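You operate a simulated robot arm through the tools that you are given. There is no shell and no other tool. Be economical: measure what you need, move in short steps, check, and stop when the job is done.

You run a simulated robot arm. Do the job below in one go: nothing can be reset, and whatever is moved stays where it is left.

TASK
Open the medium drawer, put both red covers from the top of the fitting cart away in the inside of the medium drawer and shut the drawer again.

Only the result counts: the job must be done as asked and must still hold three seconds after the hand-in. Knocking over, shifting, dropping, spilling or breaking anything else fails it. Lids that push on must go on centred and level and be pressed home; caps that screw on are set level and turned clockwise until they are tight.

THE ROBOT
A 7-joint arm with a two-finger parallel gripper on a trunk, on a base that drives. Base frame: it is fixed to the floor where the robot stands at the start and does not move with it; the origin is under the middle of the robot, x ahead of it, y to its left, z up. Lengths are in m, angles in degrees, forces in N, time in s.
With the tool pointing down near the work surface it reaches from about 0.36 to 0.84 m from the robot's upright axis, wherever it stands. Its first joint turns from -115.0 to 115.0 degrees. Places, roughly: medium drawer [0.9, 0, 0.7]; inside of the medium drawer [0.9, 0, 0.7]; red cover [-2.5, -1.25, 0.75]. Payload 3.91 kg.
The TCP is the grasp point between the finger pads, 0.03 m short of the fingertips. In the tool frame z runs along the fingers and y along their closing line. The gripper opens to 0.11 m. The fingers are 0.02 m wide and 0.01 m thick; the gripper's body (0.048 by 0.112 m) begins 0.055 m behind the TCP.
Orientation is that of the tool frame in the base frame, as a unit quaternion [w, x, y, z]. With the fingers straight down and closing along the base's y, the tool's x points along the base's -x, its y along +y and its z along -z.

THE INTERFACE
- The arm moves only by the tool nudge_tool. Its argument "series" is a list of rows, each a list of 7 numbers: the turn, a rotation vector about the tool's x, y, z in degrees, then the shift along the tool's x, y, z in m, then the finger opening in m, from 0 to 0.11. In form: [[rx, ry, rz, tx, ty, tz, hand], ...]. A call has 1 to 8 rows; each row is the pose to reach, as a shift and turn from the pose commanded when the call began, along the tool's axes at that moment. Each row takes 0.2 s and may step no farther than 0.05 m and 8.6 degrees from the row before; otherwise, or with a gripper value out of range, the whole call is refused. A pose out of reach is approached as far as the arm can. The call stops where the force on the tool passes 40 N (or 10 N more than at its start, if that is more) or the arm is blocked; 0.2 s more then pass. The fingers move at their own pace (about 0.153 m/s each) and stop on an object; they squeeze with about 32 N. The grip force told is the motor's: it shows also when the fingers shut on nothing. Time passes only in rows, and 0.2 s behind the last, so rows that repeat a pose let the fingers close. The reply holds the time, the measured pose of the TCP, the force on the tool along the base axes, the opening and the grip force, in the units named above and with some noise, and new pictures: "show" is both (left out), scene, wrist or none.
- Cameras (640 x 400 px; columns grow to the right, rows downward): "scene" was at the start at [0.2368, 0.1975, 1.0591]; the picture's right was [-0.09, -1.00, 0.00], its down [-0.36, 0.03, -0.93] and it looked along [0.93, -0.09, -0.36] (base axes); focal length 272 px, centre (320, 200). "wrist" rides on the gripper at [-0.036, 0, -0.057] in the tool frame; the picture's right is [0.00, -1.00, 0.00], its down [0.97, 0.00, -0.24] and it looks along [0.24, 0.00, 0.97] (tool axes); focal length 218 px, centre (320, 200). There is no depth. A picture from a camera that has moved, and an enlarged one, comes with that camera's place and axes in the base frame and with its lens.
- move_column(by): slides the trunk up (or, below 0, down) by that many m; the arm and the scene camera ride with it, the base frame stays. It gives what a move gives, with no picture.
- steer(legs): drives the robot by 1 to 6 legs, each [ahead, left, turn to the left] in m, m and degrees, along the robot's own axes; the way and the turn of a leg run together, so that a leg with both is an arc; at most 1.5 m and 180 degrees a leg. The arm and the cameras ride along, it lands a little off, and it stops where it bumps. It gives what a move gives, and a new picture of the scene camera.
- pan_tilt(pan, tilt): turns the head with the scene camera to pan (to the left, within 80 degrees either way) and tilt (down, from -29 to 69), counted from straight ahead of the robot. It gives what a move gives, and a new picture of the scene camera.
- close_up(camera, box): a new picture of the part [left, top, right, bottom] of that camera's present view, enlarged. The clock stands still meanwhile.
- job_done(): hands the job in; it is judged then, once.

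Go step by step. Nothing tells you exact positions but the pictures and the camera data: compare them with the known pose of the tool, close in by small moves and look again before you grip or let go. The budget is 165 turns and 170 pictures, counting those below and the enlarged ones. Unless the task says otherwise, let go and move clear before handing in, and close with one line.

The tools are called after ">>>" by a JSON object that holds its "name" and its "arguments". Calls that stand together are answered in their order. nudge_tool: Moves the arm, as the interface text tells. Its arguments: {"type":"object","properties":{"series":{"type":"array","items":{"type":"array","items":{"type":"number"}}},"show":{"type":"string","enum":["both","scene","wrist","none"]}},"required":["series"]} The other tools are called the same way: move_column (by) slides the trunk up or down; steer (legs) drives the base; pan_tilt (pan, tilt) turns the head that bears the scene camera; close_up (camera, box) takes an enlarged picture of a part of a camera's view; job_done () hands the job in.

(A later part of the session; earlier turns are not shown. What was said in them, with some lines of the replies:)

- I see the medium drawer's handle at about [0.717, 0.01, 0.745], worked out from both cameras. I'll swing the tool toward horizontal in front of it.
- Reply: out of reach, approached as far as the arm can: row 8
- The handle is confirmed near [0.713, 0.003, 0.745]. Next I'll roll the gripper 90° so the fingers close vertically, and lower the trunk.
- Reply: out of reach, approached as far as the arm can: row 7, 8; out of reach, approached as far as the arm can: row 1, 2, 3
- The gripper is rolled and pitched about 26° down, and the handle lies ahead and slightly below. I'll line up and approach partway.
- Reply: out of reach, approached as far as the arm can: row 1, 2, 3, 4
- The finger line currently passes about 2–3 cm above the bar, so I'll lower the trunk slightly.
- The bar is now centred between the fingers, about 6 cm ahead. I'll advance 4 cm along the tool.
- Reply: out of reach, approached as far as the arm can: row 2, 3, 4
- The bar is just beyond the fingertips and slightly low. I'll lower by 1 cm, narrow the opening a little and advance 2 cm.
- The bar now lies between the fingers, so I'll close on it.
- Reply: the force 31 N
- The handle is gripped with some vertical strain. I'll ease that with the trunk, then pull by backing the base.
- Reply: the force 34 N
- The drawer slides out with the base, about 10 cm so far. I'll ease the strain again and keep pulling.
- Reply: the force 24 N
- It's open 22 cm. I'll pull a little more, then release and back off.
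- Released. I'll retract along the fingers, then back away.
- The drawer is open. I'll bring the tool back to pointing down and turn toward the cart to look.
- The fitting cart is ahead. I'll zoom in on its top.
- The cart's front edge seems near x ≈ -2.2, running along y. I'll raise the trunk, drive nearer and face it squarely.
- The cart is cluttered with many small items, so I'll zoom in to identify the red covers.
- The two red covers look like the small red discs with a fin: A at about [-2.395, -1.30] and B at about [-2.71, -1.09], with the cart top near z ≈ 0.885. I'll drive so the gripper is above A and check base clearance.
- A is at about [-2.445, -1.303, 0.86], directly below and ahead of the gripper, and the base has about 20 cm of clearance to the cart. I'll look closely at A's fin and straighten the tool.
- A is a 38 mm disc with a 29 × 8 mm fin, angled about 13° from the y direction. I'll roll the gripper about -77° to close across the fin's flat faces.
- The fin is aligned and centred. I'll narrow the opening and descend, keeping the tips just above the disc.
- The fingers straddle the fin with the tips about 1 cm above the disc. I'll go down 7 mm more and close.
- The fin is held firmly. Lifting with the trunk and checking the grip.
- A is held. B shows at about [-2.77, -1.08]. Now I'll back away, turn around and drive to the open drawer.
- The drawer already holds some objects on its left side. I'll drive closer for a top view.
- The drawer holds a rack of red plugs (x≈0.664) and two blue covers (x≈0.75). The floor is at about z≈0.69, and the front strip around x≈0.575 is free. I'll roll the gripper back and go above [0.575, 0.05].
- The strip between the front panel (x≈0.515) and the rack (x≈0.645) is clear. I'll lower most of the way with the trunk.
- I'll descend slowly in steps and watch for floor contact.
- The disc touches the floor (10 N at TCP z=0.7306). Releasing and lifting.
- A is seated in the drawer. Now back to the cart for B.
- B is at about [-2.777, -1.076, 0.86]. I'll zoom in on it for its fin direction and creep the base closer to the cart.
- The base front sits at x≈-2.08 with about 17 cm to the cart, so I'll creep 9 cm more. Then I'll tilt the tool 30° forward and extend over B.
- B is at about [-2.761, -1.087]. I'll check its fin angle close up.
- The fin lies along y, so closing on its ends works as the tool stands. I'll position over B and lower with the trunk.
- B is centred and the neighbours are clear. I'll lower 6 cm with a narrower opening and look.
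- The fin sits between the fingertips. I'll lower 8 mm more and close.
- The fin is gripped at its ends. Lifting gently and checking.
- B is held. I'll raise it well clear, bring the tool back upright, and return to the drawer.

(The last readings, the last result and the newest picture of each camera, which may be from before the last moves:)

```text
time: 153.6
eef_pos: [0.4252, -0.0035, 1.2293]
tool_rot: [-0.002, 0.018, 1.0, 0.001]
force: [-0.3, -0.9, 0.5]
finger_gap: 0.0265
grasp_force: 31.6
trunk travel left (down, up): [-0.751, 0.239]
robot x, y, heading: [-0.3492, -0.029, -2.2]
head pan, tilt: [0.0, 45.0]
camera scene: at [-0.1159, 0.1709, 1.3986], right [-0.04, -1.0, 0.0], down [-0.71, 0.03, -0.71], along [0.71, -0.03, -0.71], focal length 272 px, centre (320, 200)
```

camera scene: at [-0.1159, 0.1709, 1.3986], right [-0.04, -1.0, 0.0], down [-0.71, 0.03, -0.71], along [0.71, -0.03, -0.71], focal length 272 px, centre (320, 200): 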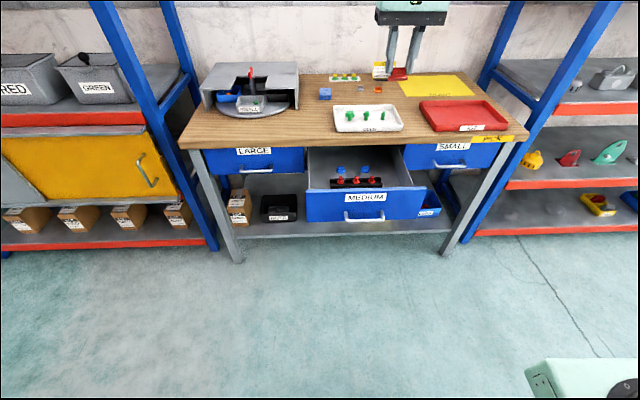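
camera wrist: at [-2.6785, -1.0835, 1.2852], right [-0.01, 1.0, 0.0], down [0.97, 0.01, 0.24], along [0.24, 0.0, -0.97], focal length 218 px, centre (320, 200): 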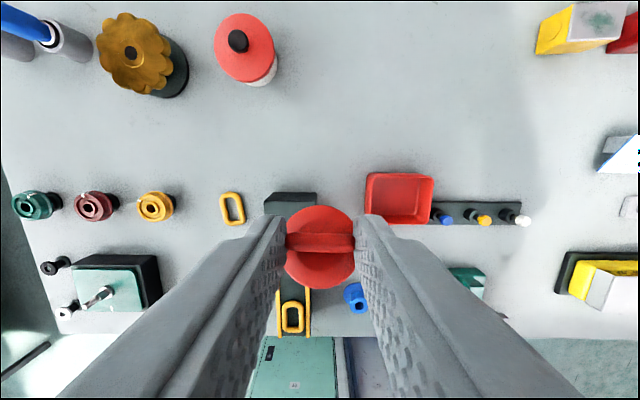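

B was gripped with the tool tilted 30°, so the cover is level only at that tilt. I'll align the base with the free spot [0.592, -0.05] and tilt 30° again before lowering.

>>> {"name": "steer", "arguments": {"legs": [[0.163, -0.076, 2.2]]}}

>>> {"name": "nudge_tool", "arguments": {"series": [[0, -4, 0, 0, 0, 0, 0], [0, -8, 0, 0, 0, 0, 0], [0, -12, 0, 0, 0, 0, 0], [0, -16, 0, 0, 0, 0, 0], [0, -20, 0, 0, 0, 0, 0], [0, -24, 0, 0, 0, 0, 0], [0, -28, 0, 0, 0, 0, 0], [0, -30, 0, 0, 0, 0, 0]], "show": "wrist"}}

```text
time: 155.1
eef_pos: [0.5844, -0.054, 1.2292]
tool_rot: [-0.001, 0.0, 1.0, 0.001]
force: [-0.8, -0.7, -0.6]
finger_gap: 0.0267
grasp_force: 32.1
trunk travel left (down, up): [-0.751, 0.239]
robot x, y, heading: [-0.1913, -0.1073, -0.1]
head pan, tilt: [0.0, 45.0]
camera scene: at [0.036, 0.0994, 1.3986], right [0.0, -1.0, 0.0], down [-0.71, 0.0, -0.71], along [0.71, 0.0, -0.71], focal length 272 px, centre (320, 200)
```

scene: 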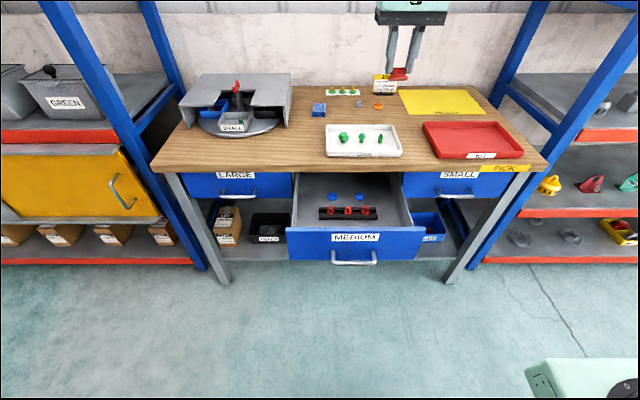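

```text
time: 156.9
eef_pos: [0.5829, -0.0538, 1.2285]
tool_rot: [0.257, 0.0, 0.966, 0.002]
force: [0.7, 0.2, -0.8]
finger_gap: 0.0269
grasp_force: 31.6
trunk travel left (down, up): [-0.751, 0.239]
robot x, y, heading: [-0.1896, -0.1066, 0.1]
head pan, tilt: [0.0, 45.0]
camera wrist: at [0.5855, -0.0544, 1.2956], right [0.0, -1.0, 0.0], down [-0.96, 0.0, -0.27], along [0.27, 0.0, -0.96], focal length 218 px, centre (320, 200)
```

wrist: 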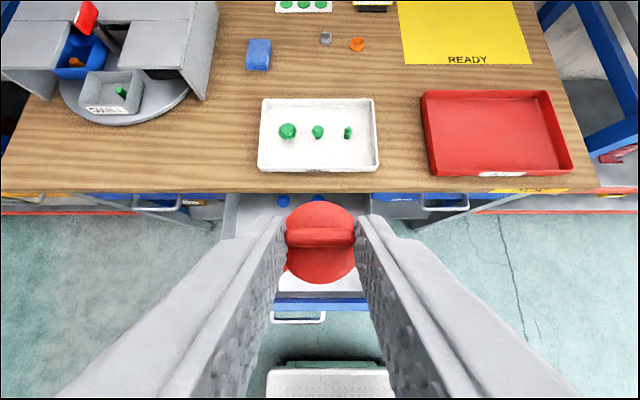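

Cover B is level again. I'll shift 9 mm forward and lower into the drawer.

>>> {"name": "nudge_tool", "arguments": {"series": [[0, 0, 0, -0.0078, 0, 0.0045, 0], [0, 0, 0, -0.0078, 0, 0.0045, 0]], "show": "none"}}

>>> {"name": "move_column", "arguments": {"by": -0.43}}

>>> {"name": "pan_tilt", "arguments": {"pan": -18, "tilt": 25}}

>>> {"name": "nudge_tool", "arguments": {"series": [[0, 0, 0, 0, 0, 0, 0]], "show": "wrist"}}

```text
time: 157.5
eef_pos: [0.5928, -0.0542, 1.2283]
tool_rot: [0.256, 0.0, 0.967, 0.002]
force: [0.2, 0.4, -0.5]
finger_gap: 0.0268
grasp_force: 32.6
trunk travel left (down, up): [-0.751, 0.239]
robot x, y, heading: [-0.1885, -0.1031, 0.1]
head pan, tilt: [0.0, 45.0]
```

```text
refused: -0.43 is not a number from -0.4 to 0.4
```

```text
time: 158.3
eef_pos: [0.5929, -0.0534, 1.2286]
tool_rot: [0.257, 0.001, 0.966, 0.001]
force: [-0.1, 0.9, -0.6]
finger_gap: 0.0269
grasp_force: 32.5
trunk travel left (down, up): [-0.751, 0.239]
robot x, y, heading: [-0.1922, -0.1062, 0.0]
head pan, tilt: [-18.0, 25.0]
camera scene: at [0.0424, 0.071, 1.4291], right [-0.31, -0.95, 0.0], down [-0.4, 0.13, -0.91], along [0.86, -0.28, -0.42], focal length 272 px, centre (320, 200)
```

scene: 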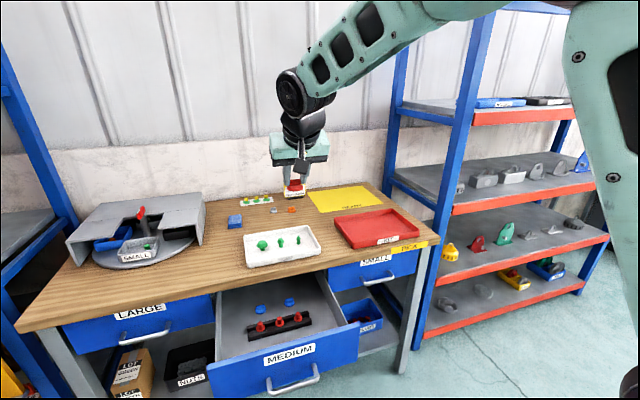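

```text
time: 158.7
eef_pos: [0.592, -0.0543, 1.2293]
tool_rot: [0.258, 0.0, 0.966, 0.001]
force: [0.3, -0.1, -0.5]
finger_gap: 0.0268
grasp_force: 31.7
trunk travel left (down, up): [-0.751, 0.239]
robot x, y, heading: [-0.1882, -0.1066, 0.2]
head pan, tilt: [-18.0, 25.0]
camera wrist: at [0.5946, -0.054, 1.2953], right [0.0, -1.0, 0.0], down [-0.96, 0.0, -0.27], along [0.27, 0.0, -0.96], focal length 218 px, centre (320, 200)
```

wrist: 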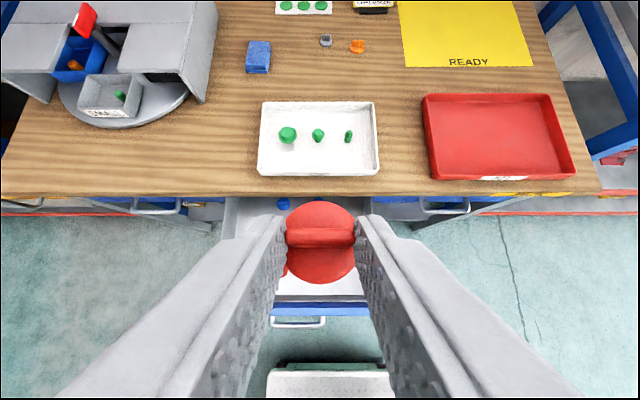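

>>> {"name": "move_column", "arguments": {"by": -0.4}}

>>> {"name": "nudge_tool", "arguments": {"series": [[0, 0, 0, 0, 0, 0, 0]], "show": "both"}}

```text
time: 162.6
eef_pos: [0.5926, -0.0554, 0.8286]
tool_rot: [0.257, 0.0, 0.966, 0.002]
force: [0.7, -0.4, 0.4]
finger_gap: 0.0266
grasp_force: 31.6
trunk travel left (down, up): [-0.351, 0.639]
robot x, y, heading: [-0.1908, -0.1077, -0.0]
head pan, tilt: [-18.0, 25.0]
```

```text
time: 162.9
eef_pos: [0.5933, -0.0536, 0.8277]
tool_rot: [0.257, 0.001, 0.966, 0.001]
force: [-0.3, 0.0, 0.0]
finger_gap: 0.0266
grasp_force: 32.5
trunk travel left (down, up): [-0.351, 0.639]
robot x, y, heading: [-0.1882, -0.1051, -0.1]
head pan, tilt: [-18.0, 25.0]
camera scene: at [0.0423, 0.0709, 1.0292], right [-0.31, -0.95, 0.0], down [-0.4, 0.13, -0.91], along [0.86, -0.28, -0.42], focal length 272 px, centre (320, 200)
camera wrist: at [0.5945, -0.054, 0.8953], right [0.0, -1.0, 0.0], down [-0.96, 0.0, -0.27], along [0.27, 0.0, -0.96], focal length 218 px, centre (320, 200)
```

scene: 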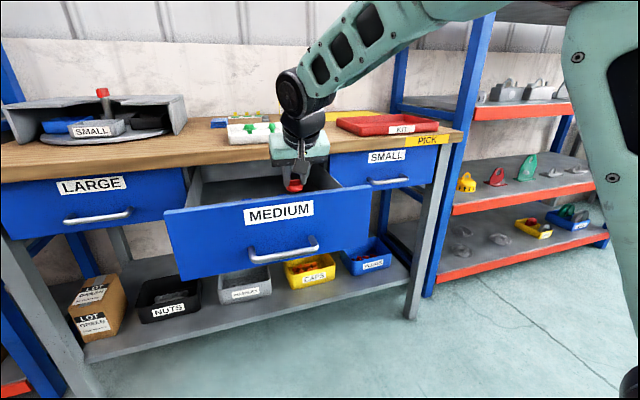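
wrist: 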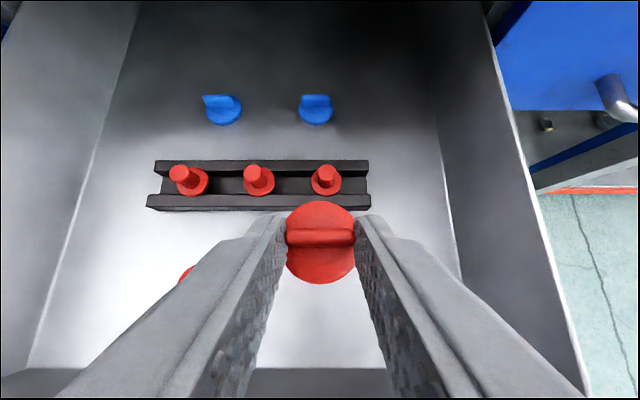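

The landing spot is clear of the rack and cover A. I'll lower further, then in small steps to contact.

>>> {"name": "move_column", "arguments": {"by": -0.087}}

>>> {"name": "nudge_tool", "arguments": {"series": [[0, 0, 0, 0.001, 0, 0.0017, 0], [0, 0, 0, 0.002, 0, 0.0035, 0], [0, 0, 0, 0.003, 0, 0.0052, 0]], "show": "wrist"}}

```text
time: 164.2
eef_pos: [0.5925, -0.0538, 0.7408]
tool_rot: [0.258, 0.0, 0.966, 0.001]
force: [0.2, 0.2, -0.2]
finger_gap: 0.027
grasp_force: 32.5
trunk travel left (down, up): [-0.264, 0.726]
robot x, y, heading: [-0.1876, -0.1087, -0.1]
head pan, tilt: [-18.0, 25.0]
```

```text
time: 165.1
eef_pos: [0.5951, -0.0535, 0.742]
tool_rot: [0.264, 0.002, 0.964, 0.004]
force: [1.6, 0.0, 13.4]
finger_gap: 0.0267
grasp_force: 32.3
trunk travel left (down, up): [-0.264, 0.726]
robot x, y, heading: [-0.1878, -0.1109, -0.2]
head pan, tilt: [-18.0, 25.0]
stopped in row 3: the force on the tool passed its limit (the readings are from after the stop); the commanded pose is now the measured one
camera wrist: at [0.595, -0.0539, 0.8088], right [0.0, -1.0, -0.01], down [-0.96, 0.0, -0.29], along [0.29, 0.01, -0.96], focal length 218 px, centre (320, 200)
```

wrist: 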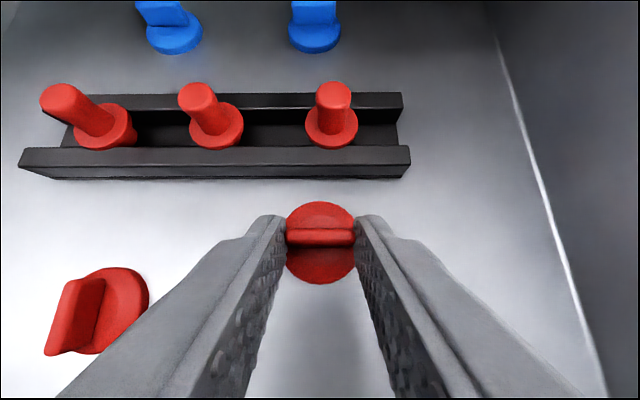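

Contact came about 9 mm earlier than expected. I'll look before letting go.

>>> {"name": "pan_tilt", "arguments": {"pan": -18, "tilt": 15}}

>>> {"name": "close_up", "arguments": {"camera": "wrist", "box": [240, 180, 400, 280]}}

```text
time: 165.8
eef_pos: [0.593, -0.0533, 0.7421]
tool_rot: [0.262, 0.001, 0.965, 0.004]
force: [1.3, 0.4, 24.8]
finger_gap: 0.0269
grasp_force: 32.3
trunk travel left (down, up): [-0.264, 0.726]
robot x, y, heading: [-0.1919, -0.107, -0.1]
head pan, tilt: [-18.0, 15.0]
camera scene: at [0.043, 0.0705, 0.9587], right [-0.31, -0.95, 0.0], down [-0.25, 0.08, -0.97], along [0.92, -0.3, -0.26], focal length 272 px, centre (320, 200)
```

scene: 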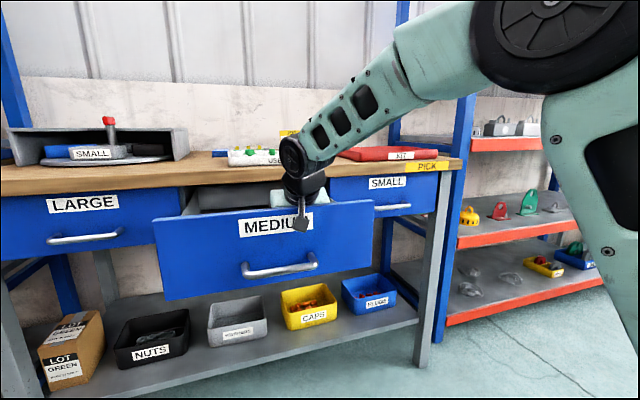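

```text
4.00 times, centred on (320, 230) of wrist
camera zoom: at [0.5946, -0.0538, 0.8086], right [0.0, -1.0, -0.01], down [-0.96, 0.0, -0.29], along [0.29, 0.01, -0.96], focal length 873 px, centre (320, 80)
```

zoom: 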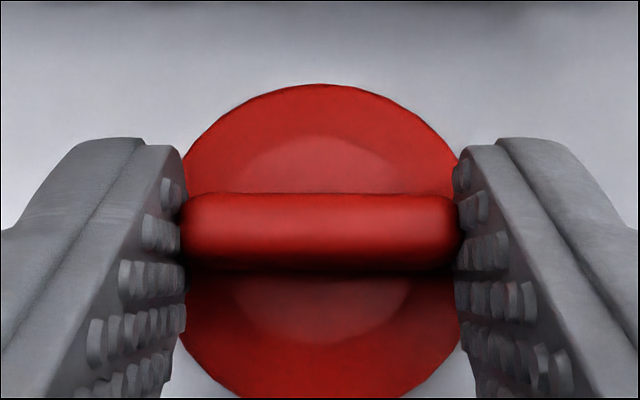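

>>> {"name": "close_up", "arguments": {"camera": "scene", "box": [230, 120, 390, 220]}}

```text
4.00 times, centred on (310, 170) of scene
camera zoom: at [0.043, 0.0705, 0.9587], right [-0.31, -0.95, 0.0], down [-0.25, 0.08, -0.97], along [0.92, -0.3, -0.26], focal length 1087 px, centre (360, 320)
```

zoom: 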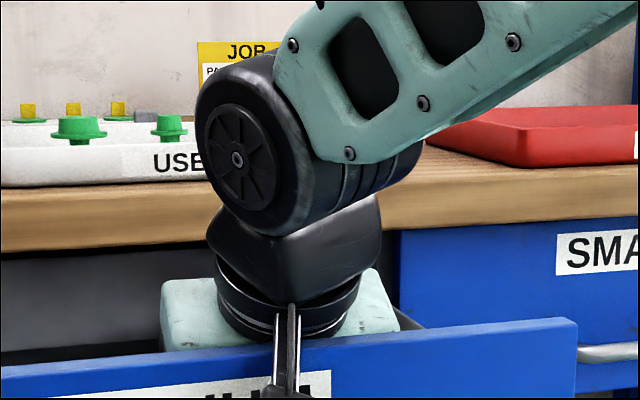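

A bracket on the robot side of the wrist probably touches the drawer's front panel at this tilt. I'll rise 12 mm, reduce the tilt to 15°, and re-approach.

>>> {"name": "nudge_tool", "arguments": {"series": [[0, 0, 0, -0.006, 0, -0.0104, 0], [0, 5, 0, -0.006, 0, -0.0104, 0], [0, 10, 0, -0.006, 0, -0.0104, 0], [0, 15, 0, -0.006, 0, -0.0104, 0], [0, 15, 0, -0.006, 0, -0.0104, 0]], "show": "wrist"}}

>>> {"name": "close_up", "arguments": {"camera": "scene", "box": [230, 120, 390, 220]}}

```text
time: 167.0
eef_pos: [0.5934, -0.0542, 0.7517]
tool_rot: [0.133, 0.0, 0.991, 0.004]
force: [-0.6, -0.5, 0.3]
finger_gap: 0.0266
grasp_force: 32.0
trunk travel left (down, up): [-0.264, 0.726]
robot x, y, heading: [-0.1885, -0.107, -0.1]
head pan, tilt: [-18.0, 15.0]
camera wrist: at [0.6125, -0.0539, 0.8155], right [0.0, -1.0, -0.01], down [-1.0, 0.0, -0.02], along [0.02, 0.01, -1.0], focal length 218 px, centre (320, 200)
```

wrist: 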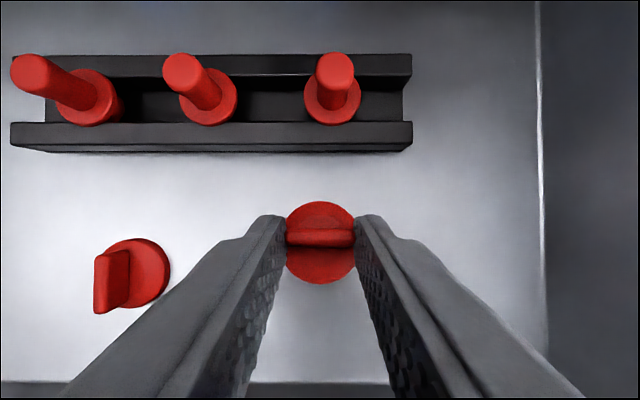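

```text
4.00 times, centred on (310, 170) of scene
camera zoom: at [0.0435, 0.0706, 0.9584], right [-0.31, -0.95, 0.0], down [-0.25, 0.08, -0.97], along [0.92, -0.3, -0.26], focal length 1087 px, centre (360, 320)
```

zoom: 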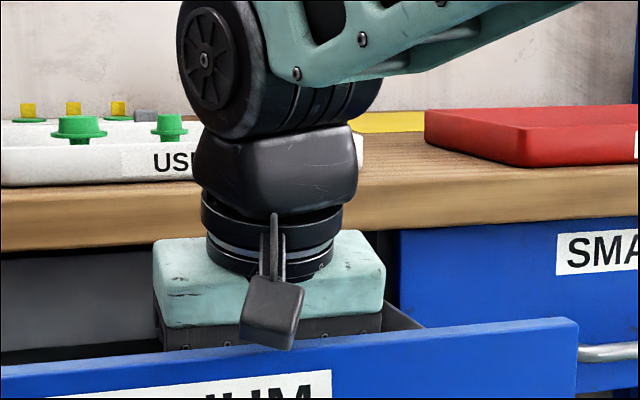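

The bracket is clear now. I'll descend in small steps.

>>> {"name": "nudge_tool", "arguments": {"series": [[0, 0, 0, 0.001, 0, 0.0039, 0], [0, 0, 0, 0.002, 0, 0.0077, 0], [0, 0, 0, 0.0026, 0, 0.0097, 0]], "show": "none"}}

>>> {"name": "nudge_tool", "arguments": {"series": [[0, 0, 0, 0.0005, 0, 0.002, 0], [0, 0, 0, 0.001, 0, 0.0039, 0], [0, 0, 0, 0.0015, 0, 0.0058, 0]], "show": "wrist"}}

```text
time: 167.8
eef_pos: [0.5945, -0.0533, 0.7412]
tool_rot: [0.133, 0.0, 0.991, 0.004]
force: [-0.9, 0.1, 2.0]
finger_gap: 0.0266
grasp_force: 32.7
trunk travel left (down, up): [-0.264, 0.726]
robot x, y, heading: [-0.1897, -0.1044, -0.1]
head pan, tilt: [-18.0, 15.0]
```

```text
time: 168.6
eef_pos: [0.5953, -0.0529, 0.7369]
tool_rot: [0.135, 0.0, 0.991, 0.004]
force: [-0.3, 0.4, 8.6]
finger_gap: 0.0267
grasp_force: 32.3
trunk travel left (down, up): [-0.264, 0.726]
robot x, y, heading: [-0.1868, -0.1037, 0.1]
head pan, tilt: [-18.0, 15.0]
camera wrist: at [0.6123, -0.0534, 0.8008], right [0.0, -1.0, -0.01], down [-1.0, 0.0, -0.03], along [0.03, 0.01, -1.0], focal length 218 px, centre (320, 200)
```

wrist: 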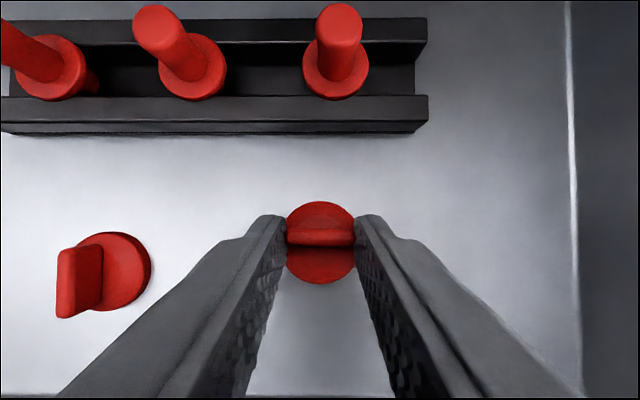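

The cover's edge rests on the floor. I'll open and let it settle, then retreat upward.

>>> {"name": "nudge_tool", "arguments": {"series": [[0, 0, 0, 0, 0, 0, 0.045], [0, 0, 0, 0, 0, 0, 0.045], [0, 0, 0, 0, 0, -0.02, 0.045], [0, 0, 0, 0, 0, -0.06, 0.045], [0, 0, 0, 0, 0, -0.1, 0.045]], "show": "wrist"}}

```text
time: 169.8
eef_pos: [0.5684, -0.0542, 0.8337]
tool_rot: [0.133, 0.001, 0.991, 0.003]
force: [0.5, 0.0, -0.2]
finger_gap: 0.0453
grasp_force: 0.0
trunk travel left (down, up): [-0.264, 0.726]
robot x, y, heading: [-0.1891, -0.1083, -0.3]
head pan, tilt: [-18.0, 15.0]
camera wrist: at [0.5864, -0.0543, 0.8963], right [0.0, -1.0, -0.01], down [-1.0, 0.0, -0.02], along [0.02, 0.01, -1.0], focal length 218 px, centre (320, 200)
```

wrist: 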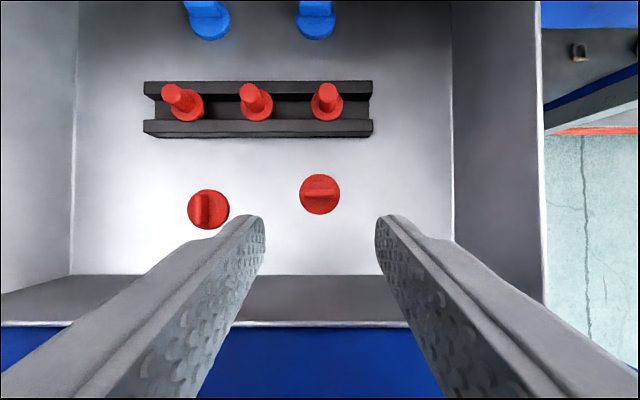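

Both red covers lie flat and nothing else moved. Next I'll retreat, pitch the tool forward with closed fingers, and push the front panel beside the handle.

>>> {"name": "move_column", "arguments": {"by": 0.25}}

>>> {"name": "steer", "arguments": {"legs": [[-0.35, 0.15, 0]]}}

>>> {"name": "nudge_tool", "arguments": {"series": [[0, -7, 0, 0.014, 0, -0.004, 0], [0, -14, 0, 0.028, 0, -0.008, 0], [0, -21, 0, 0.042, 0, -0.012, 0], [0, -28, 0, 0.056, 0, -0.016, 0], [0, -35, 0, 0.07, 0, -0.02, 0], [0, -42, 0, 0.084, 0, -0.023, 0], [0, -47, 0, 0.0965, 0, -0.0264, 0], [0, -47, 0, 0.0965, 0, -0.0264, 0]], "show": "both"}}

```text
time: 172.3
eef_pos: [0.5676, -0.0534, 1.0819]
tool_rot: [0.134, 0.001, 0.991, 0.003]
force: [-0.8, -0.3, -0.1]
finger_gap: 0.045
grasp_force: 0.1
trunk travel left (down, up): [-0.514, 0.476]
robot x, y, heading: [-0.1893, -0.103, -0.1]
head pan, tilt: [-18.0, 15.0]
```

```text
time: 174.8
eef_pos: [0.2183, 0.1004, 1.082]
tool_rot: [0.133, -0.002, 0.991, 0.003]
force: [0.0, 0.5, 0.2]
finger_gap: 0.0451
grasp_force: 0.0
trunk travel left (down, up): [-0.514, 0.476]
robot x, y, heading: [-0.5369, 0.0382, 0.1]
head pan, tilt: [-18.0, 15.0]
camera scene: at [-0.3085, 0.2209, 1.2084], right [-0.3, -0.95, 0.0], down [-0.25, 0.08, -0.97], along [0.92, -0.29, -0.26], focal length 272 px, centre (320, 200)
```

scene: 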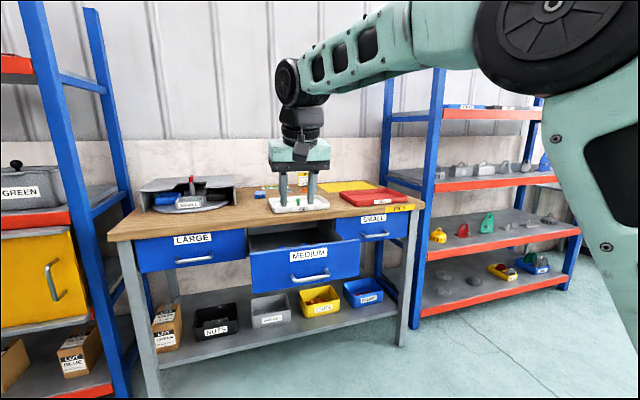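

```text
time: 176.6
eef_pos: [0.1176, 0.0975, 1.0826]
tool_rot: [0.517, -0.001, 0.856, 0.004]
force: [0.7, -1.0, 0.3]
finger_gap: 0.0
grasp_force: 31.3
trunk travel left (down, up): [-0.514, 0.476]
robot x, y, heading: [-0.5381, 0.0423, 0.6]
head pan, tilt: [-18.0, 15.0]
camera scene: at [-0.3085, 0.2209, 1.2084], right [-0.3, -0.95, 0.0], down [-0.25, 0.08, -0.97], along [0.92, -0.29, -0.26], focal length 272 px, centre (320, 200)
camera wrist: at [0.082, 0.0978, 1.1404], right [0.01, -1.0, -0.01], down [-0.66, 0.0, -0.75], along [0.75, 0.01, -0.66], focal length 218 px, centre (320, 200)
```

scene: 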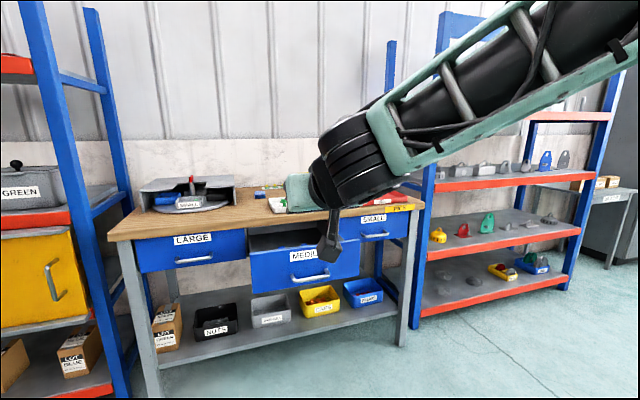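
wrist: 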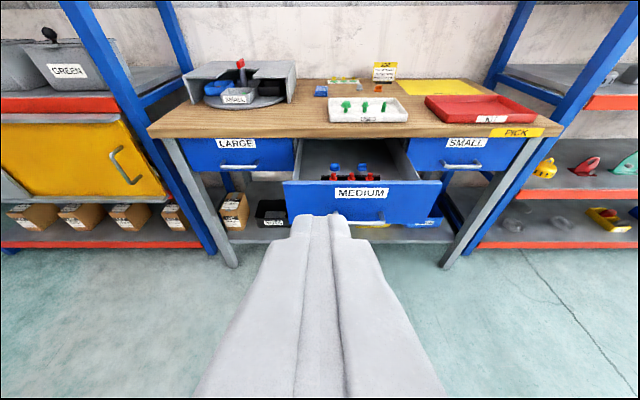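

The tool points forward with closed fingers at y≈0.10. I'll lower it to panel height and drive up to the panel.

>>> {"name": "move_column", "arguments": {"by": -0.37}}

>>> {"name": "steer", "arguments": {"legs": [[0.29, 0, -0.3]]}}

>>> {"name": "nudge_tool", "arguments": {"series": [[0, 0, 0, 0, 0, 0, 0]], "show": "wrist"}}

```text
time: 180.1
eef_pos: [0.118, 0.0969, 0.7126]
tool_rot: [0.518, -0.002, 0.856, 0.005]
force: [-0.3, 0.1, -0.9]
finger_gap: 0.0
grasp_force: 32.8
trunk travel left (down, up): [-0.144, 0.846]
robot x, y, heading: [-0.5397, 0.0431, 0.4]
head pan, tilt: [-18.0, 15.0]
```

```text
time: 182.1
eef_pos: [0.4041, 0.0993, 0.7138]
tool_rot: [0.517, -0.001, 0.856, 0.004]
force: [0.2, -0.7, -0.3]
finger_gap: 0.0
grasp_force: 31.7
trunk travel left (down, up): [-0.144, 0.846]
robot x, y, heading: [-0.2541, 0.0462, 0.2]
head pan, tilt: [-18.0, 15.0]
camera scene: at [-0.0216, 0.2218, 0.8384], right [-0.31, -0.95, 0.0], down [-0.25, 0.08, -0.97], along [0.92, -0.29, -0.26], focal length 272 px, centre (320, 200)
```

scene: 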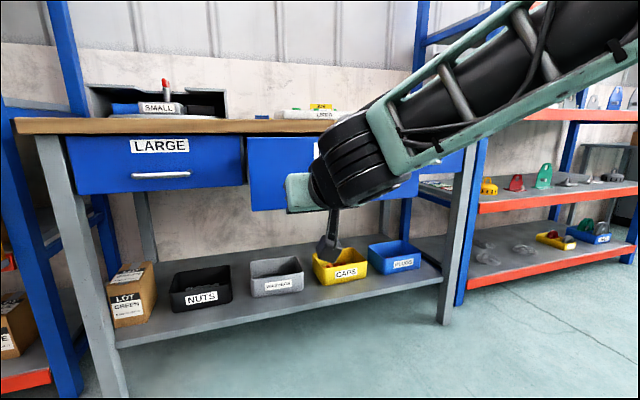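

```text
time: 182.5
eef_pos: [0.4039, 0.0984, 0.7127]
tool_rot: [0.517, -0.001, 0.856, 0.005]
force: [0.7, 0.7, 0.0]
finger_gap: 0.0001
grasp_force: 31.4
trunk travel left (down, up): [-0.144, 0.846]
robot x, y, heading: [-0.2527, 0.0421, 0.3]
head pan, tilt: [-18.0, 15.0]
camera wrist: at [0.3689, 0.0981, 0.7704], right [0.01, -1.0, -0.01], down [-0.66, 0.0, -0.75], along [0.75, 0.01, -0.66], focal length 218 px, centre (320, 200)
```

wrist: 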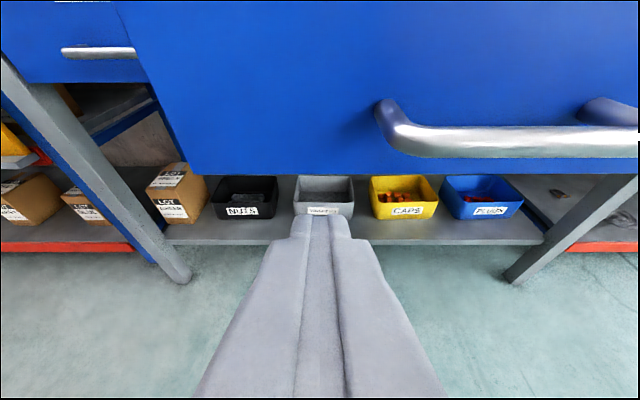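

The panel's lower edge is near z≈0.69, so my fingertips are too low. I'll raise 35 mm, then push.

>>> {"name": "move_column", "arguments": {"by": 0.035}}

>>> {"name": "steer", "arguments": {"legs": [[0.1, 0, 0]]}}

>>> {"name": "nudge_tool", "arguments": {"series": [[0, 0, 0, 0, 0, 0, 0]], "show": "wrist"}}

```text
time: 183.3
eef_pos: [0.4032, 0.0987, 0.7477]
tool_rot: [0.517, 0.0, 0.856, 0.004]
force: [-0.1, 1.1, -0.4]
finger_gap: 0.0001
grasp_force: 31.8
trunk travel left (down, up): [-0.179, 0.811]
robot x, y, heading: [-0.2529, 0.0459, 0.3]
head pan, tilt: [-18.0, 15.0]
```

```text
time: 184.5
eef_pos: [0.5057, 0.0971, 0.7472]
tool_rot: [0.517, 0.0, 0.856, 0.004]
force: [-0.1, 0.7, 0.1]
finger_gap: 0.0
grasp_force: 31.8
trunk travel left (down, up): [-0.179, 0.811]
robot x, y, heading: [-0.1579, 0.0443, -0.0]
head pan, tilt: [-18.0, 15.0]
camera scene: at [0.0815, 0.222, 0.8734], right [-0.31, -0.95, 0.0], down [-0.25, 0.08, -0.97], along [0.92, -0.3, -0.26], focal length 272 px, centre (320, 200)
```

scene: 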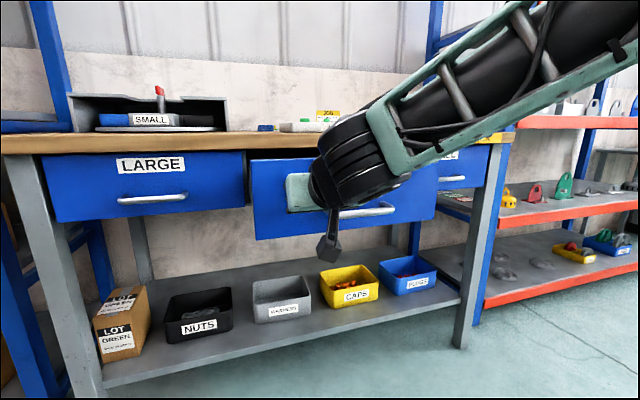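

```text
time: 184.9
eef_pos: [0.5055, 0.0986, 0.7477]
tool_rot: [0.516, 0.0, 0.856, 0.004]
force: [0.2, 0.2, 0.4]
finger_gap: 0.0003
grasp_force: 31.7
trunk travel left (down, up): [-0.179, 0.811]
robot x, y, heading: [-0.1511, 0.0475, 0.3]
head pan, tilt: [-18.0, 15.0]
camera wrist: at [0.472, 0.098, 0.8055], right [0.01, -1.0, -0.01], down [-0.66, 0.0, -0.75], along [0.75, 0.01, -0.66], focal length 218 px, centre (320, 200)
```

wrist: 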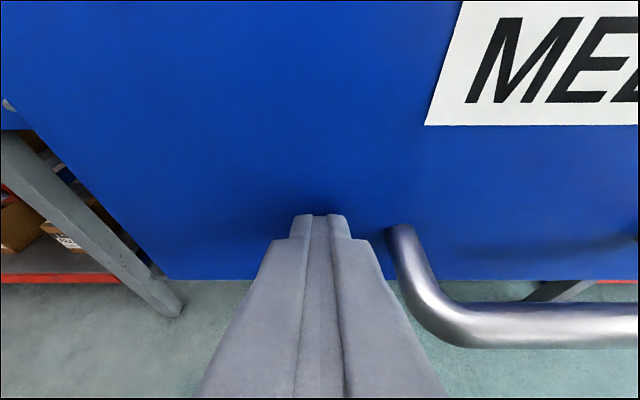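

The fingertips are on the panel beside the handle and pushing. I'll continue in stages.

>>> {"name": "steer", "arguments": {"legs": [[0.1, 0, 0]]}}

>>> {"name": "steer", "arguments": {"legs": [[0.09, 0, 0]]}}

>>> {"name": "nudge_tool", "arguments": {"series": [[0, 0, 0, 0, 0, 0, 0]], "show": "wrist"}}

```text
time: 186.0
eef_pos: [0.6077, 0.0981, 0.7471]
tool_rot: [0.518, -0.001, 0.856, 0.004]
force: [0.0, 1.1, -0.1]
finger_gap: 0.0
grasp_force: 32.1
trunk travel left (down, up): [-0.179, 0.811]
robot x, y, heading: [-0.052, 0.0451, -0.1]
head pan, tilt: [-18.0, 15.0]
camera scene: at [0.1821, 0.2222, 0.8734], right [-0.31, -0.95, 0.0], down [-0.25, 0.08, -0.97], along [0.92, -0.3, -0.26], focal length 272 px, centre (320, 200)
```

scene: 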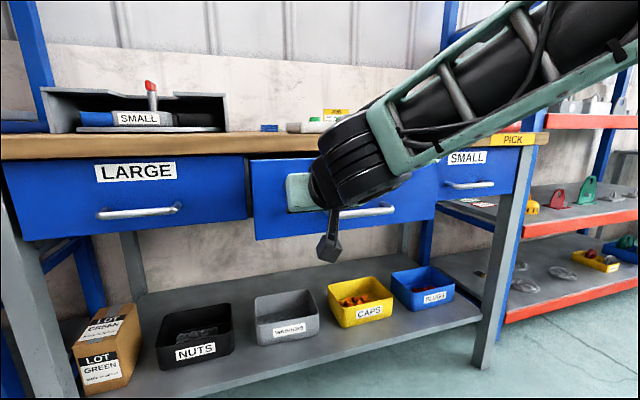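

```text
time: 187.1
eef_pos: [0.6975, 0.1002, 0.7478]
tool_rot: [0.517, -0.001, 0.856, 0.004]
force: [0.1, -0.1, 0.1]
finger_gap: 0.0
grasp_force: 32.0
trunk travel left (down, up): [-0.179, 0.811]
robot x, y, heading: [0.04, 0.0461, -0.0]
head pan, tilt: [-18.0, 15.0]
camera scene: at [0.2728, 0.2229, 0.8734], right [-0.31, -0.95, 0.0], down [-0.25, 0.08, -0.97], along [0.92, -0.29, -0.26], focal length 272 px, centre (320, 200)
```

scene: 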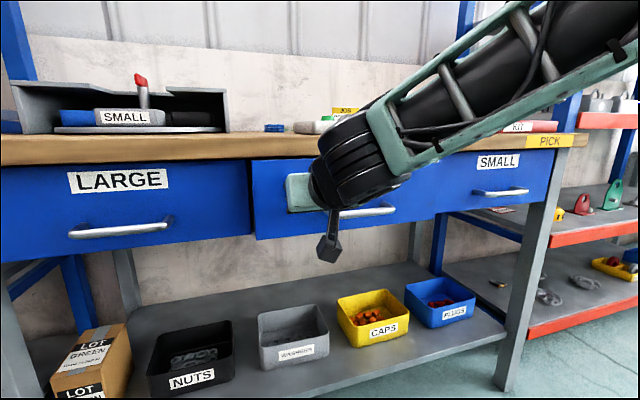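

```text
time: 187.5
eef_pos: [0.6989, 0.0994, 0.7472]
tool_rot: [0.517, -0.002, 0.856, 0.005]
force: [0.0, -0.6, 0.9]
finger_gap: 0.0
grasp_force: 32.2
trunk travel left (down, up): [-0.179, 0.811]
robot x, y, heading: [0.0407, 0.0434, 0.4]
head pan, tilt: [-18.0, 15.0]
camera wrist: at [0.6634, 0.0992, 0.8053], right [0.01, -1.0, -0.01], down [-0.66, 0.0, -0.75], along [0.75, 0.01, -0.66], focal length 218 px, centre (320, 200)
```

wrist: 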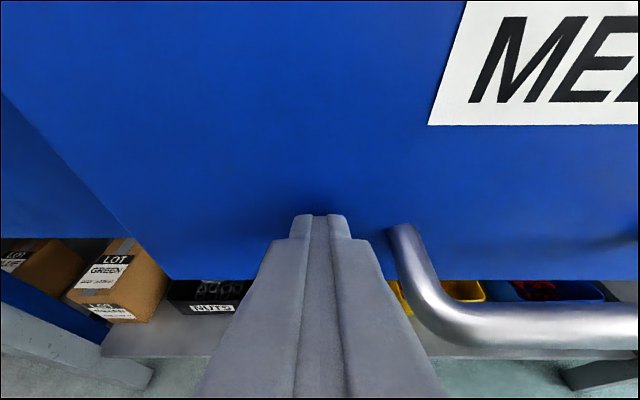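

About 3 cm remain. I'll finish with small arm pushes until it comes up against the stop.

>>> {"name": "nudge_tool", "arguments": {"series": [[0, 0, 0, -0.0047, 0, 0.0089, 0], [0, 0, 0, -0.0093, 0, 0.0177, 0], [0, 0, 0, -0.0116, 0, 0.0222, 0], [0, 0, 0, -0.014, 0, 0.0266, 0], [0, 0, 0, -0.0163, 0, 0.031, 0], [0, 0, 0, -0.0186, 0, 0.0354, 0], [0, 0, 0, -0.0209, 0, 0.0399, 0], [0, 0, 0, -0.0233, 0, 0.0443, 0]], "show": "both"}}

```text
time: 189.0
eef_pos: [0.7338, 0.0999, 0.7487]
tool_rot: [0.517, -0.001, 0.856, 0.004]
force: [-16.1, -4.2, 5.3]
finger_gap: 0.0
grasp_force: 31.7
trunk travel left (down, up): [-0.179, 0.811]
robot x, y, heading: [0.0409, 0.0447, 0.3]
head pan, tilt: [-18.0, 15.0]
stopped in row 7: the force on the tool passed its limit (the readings are from after the stop); the commanded pose is now the measured one
camera scene: at [0.2718, 0.2226, 0.8737], right [-0.31, -0.95, 0.0], down [-0.25, 0.08, -0.97], along [0.92, -0.29, -0.26], focal length 272 px, centre (320, 200)
camera wrist: at [0.6987, 0.1002, 0.8055], right [0.01, -1.0, -0.01], down [-0.66, 0.0, -0.75], along [0.75, 0.01, -0.66], focal length 218 px, centre (320, 200)
```

scene: 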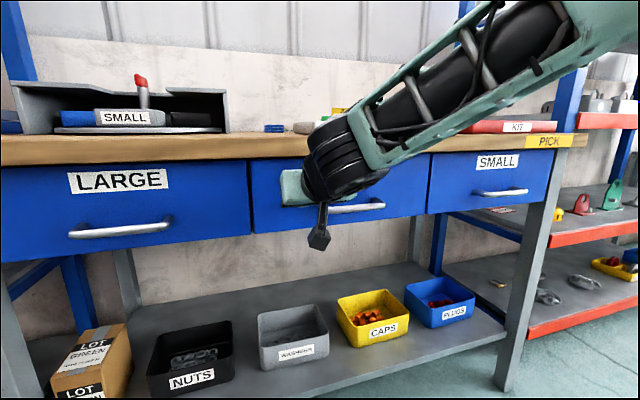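
wrist: 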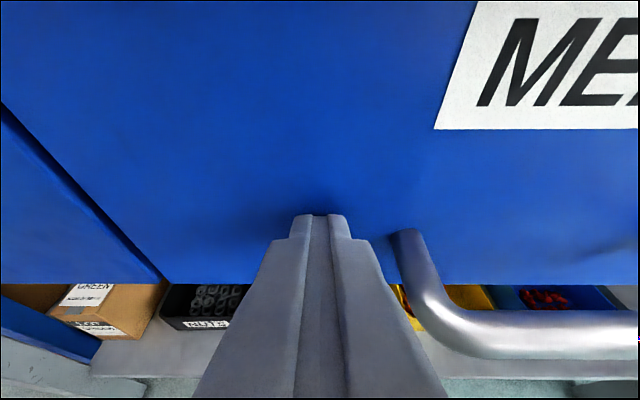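

The drawer reached its stop and looks flush with its neighbour. I'll back away and verify.

>>> {"name": "steer", "arguments": {"legs": [[-0.5, 0, 0]]}}

>>> {"name": "pan_tilt", "arguments": {"pan": 0, "tilt": 15}}

>>> {"name": "move_column", "arguments": {"by": 0.35}}

>>> {"name": "close_up", "arguments": {"camera": "scene", "box": [180, 130, 500, 330]}}

>>> {"name": "nudge_tool", "arguments": {"series": [[0, 0, 0, 0, 0, 0, 0]], "show": "wrist"}}

```text
time: 191.9
eef_pos: [0.2356, 0.1022, 0.747]
tool_rot: [0.517, -0.004, 0.856, 0.006]
force: [-0.4, -1.1, 0.4]
finger_gap: 0.0
grasp_force: 32.4
trunk travel left (down, up): [-0.179, 0.811]
robot x, y, heading: [-0.46, 0.0398, 0.8]
head pan, tilt: [-18.0, 15.0]
camera scene: at [-0.2275, 0.2206, 0.8734], right [-0.3, -0.95, 0.0], down [-0.25, 0.08, -0.97], along [0.92, -0.29, -0.26], focal length 272 px, centre (320, 200)
```

scene: 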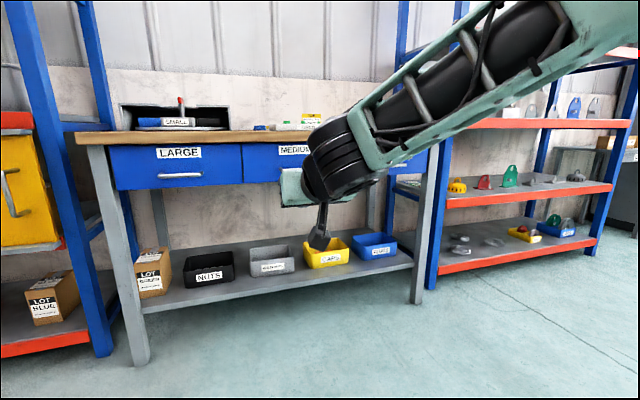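

```text
time: 192.7
eef_pos: [0.235, 0.1024, 0.7474]
tool_rot: [0.517, -0.004, 0.856, 0.006]
force: [-0.4, -0.3, -0.3]
finger_gap: 0.0001
grasp_force: 32.1
trunk travel left (down, up): [-0.179, 0.811]
robot x, y, heading: [-0.4598, 0.0352, 0.7]
head pan, tilt: [0.0, 15.0]
camera scene: at [-0.2233, 0.2495, 0.8734], right [0.01, -1.0, 0.0], down [-0.26, 0.0, -0.97], along [0.97, 0.01, -0.26], focal length 272 px, centre (320, 200)
```

scene: 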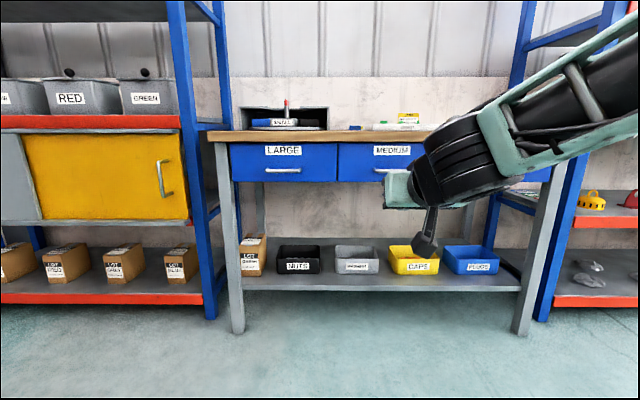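

```text
time: 196.1
eef_pos: [0.2361, 0.1025, 1.0958]
tool_rot: [0.517, -0.005, 0.856, 0.006]
force: [0.1, 0.5, 0.4]
finger_gap: 0.0002
grasp_force: 32.4
trunk travel left (down, up): [-0.529, 0.461]
robot x, y, heading: [-0.4569, 0.039, 1.0]
head pan, tilt: [0.0, 15.0]
```

```text
2.00 times, centred on (340, 230) of scene
camera zoom: at [-0.2233, 0.2495, 1.2234], right [0.01, -1.0, 0.0], down [-0.26, 0.0, -0.97], along [0.97, 0.01, -0.26], focal length 544 px, centre (280, 140)
```

zoom: 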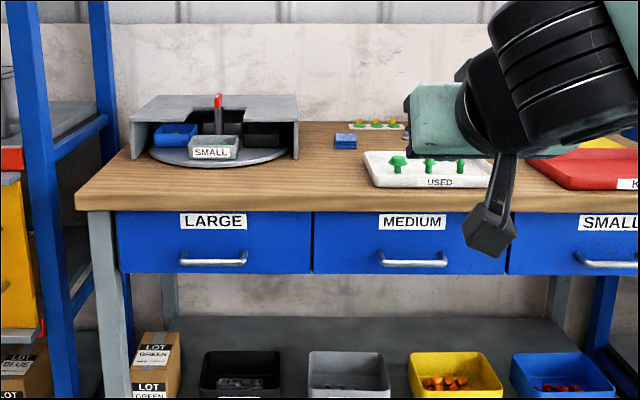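

```text
time: 196.5
eef_pos: [0.2353, 0.103, 1.0977]
tool_rot: [0.516, -0.005, 0.857, 0.006]
force: [-0.3, -0.2, 0.0]
finger_gap: 0.0
grasp_force: 32.1
trunk travel left (down, up): [-0.529, 0.461]
robot x, y, heading: [-0.4561, 0.0399, 0.6]
head pan, tilt: [0.0, 15.0]
camera wrist: at [0.2008, 0.1016, 1.1545], right [0.01, -1.0, -0.01], down [-0.67, -0.01, -0.75], along [0.75, 0.01, -0.67], focal length 218 px, centre (320, 200)
```

wrist: 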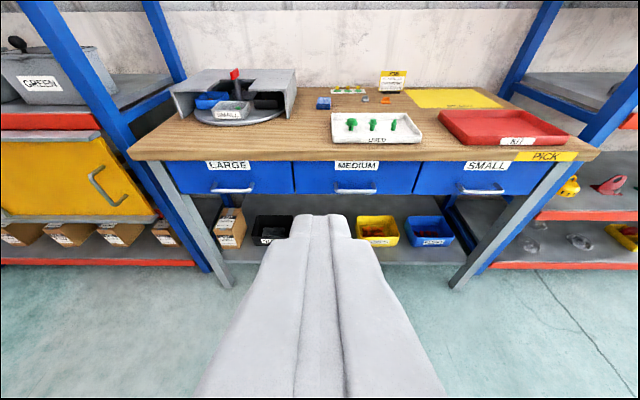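

The medium drawer is flush with its neighbours, both red covers are inside, and the arm is clear. Handing in.

>>> {"name": "job_done", "arguments": {}}

```text
The job is handed in.
```

Both red covers are lying flat in the medium drawer, and the drawer is shut flush with its neighbours.
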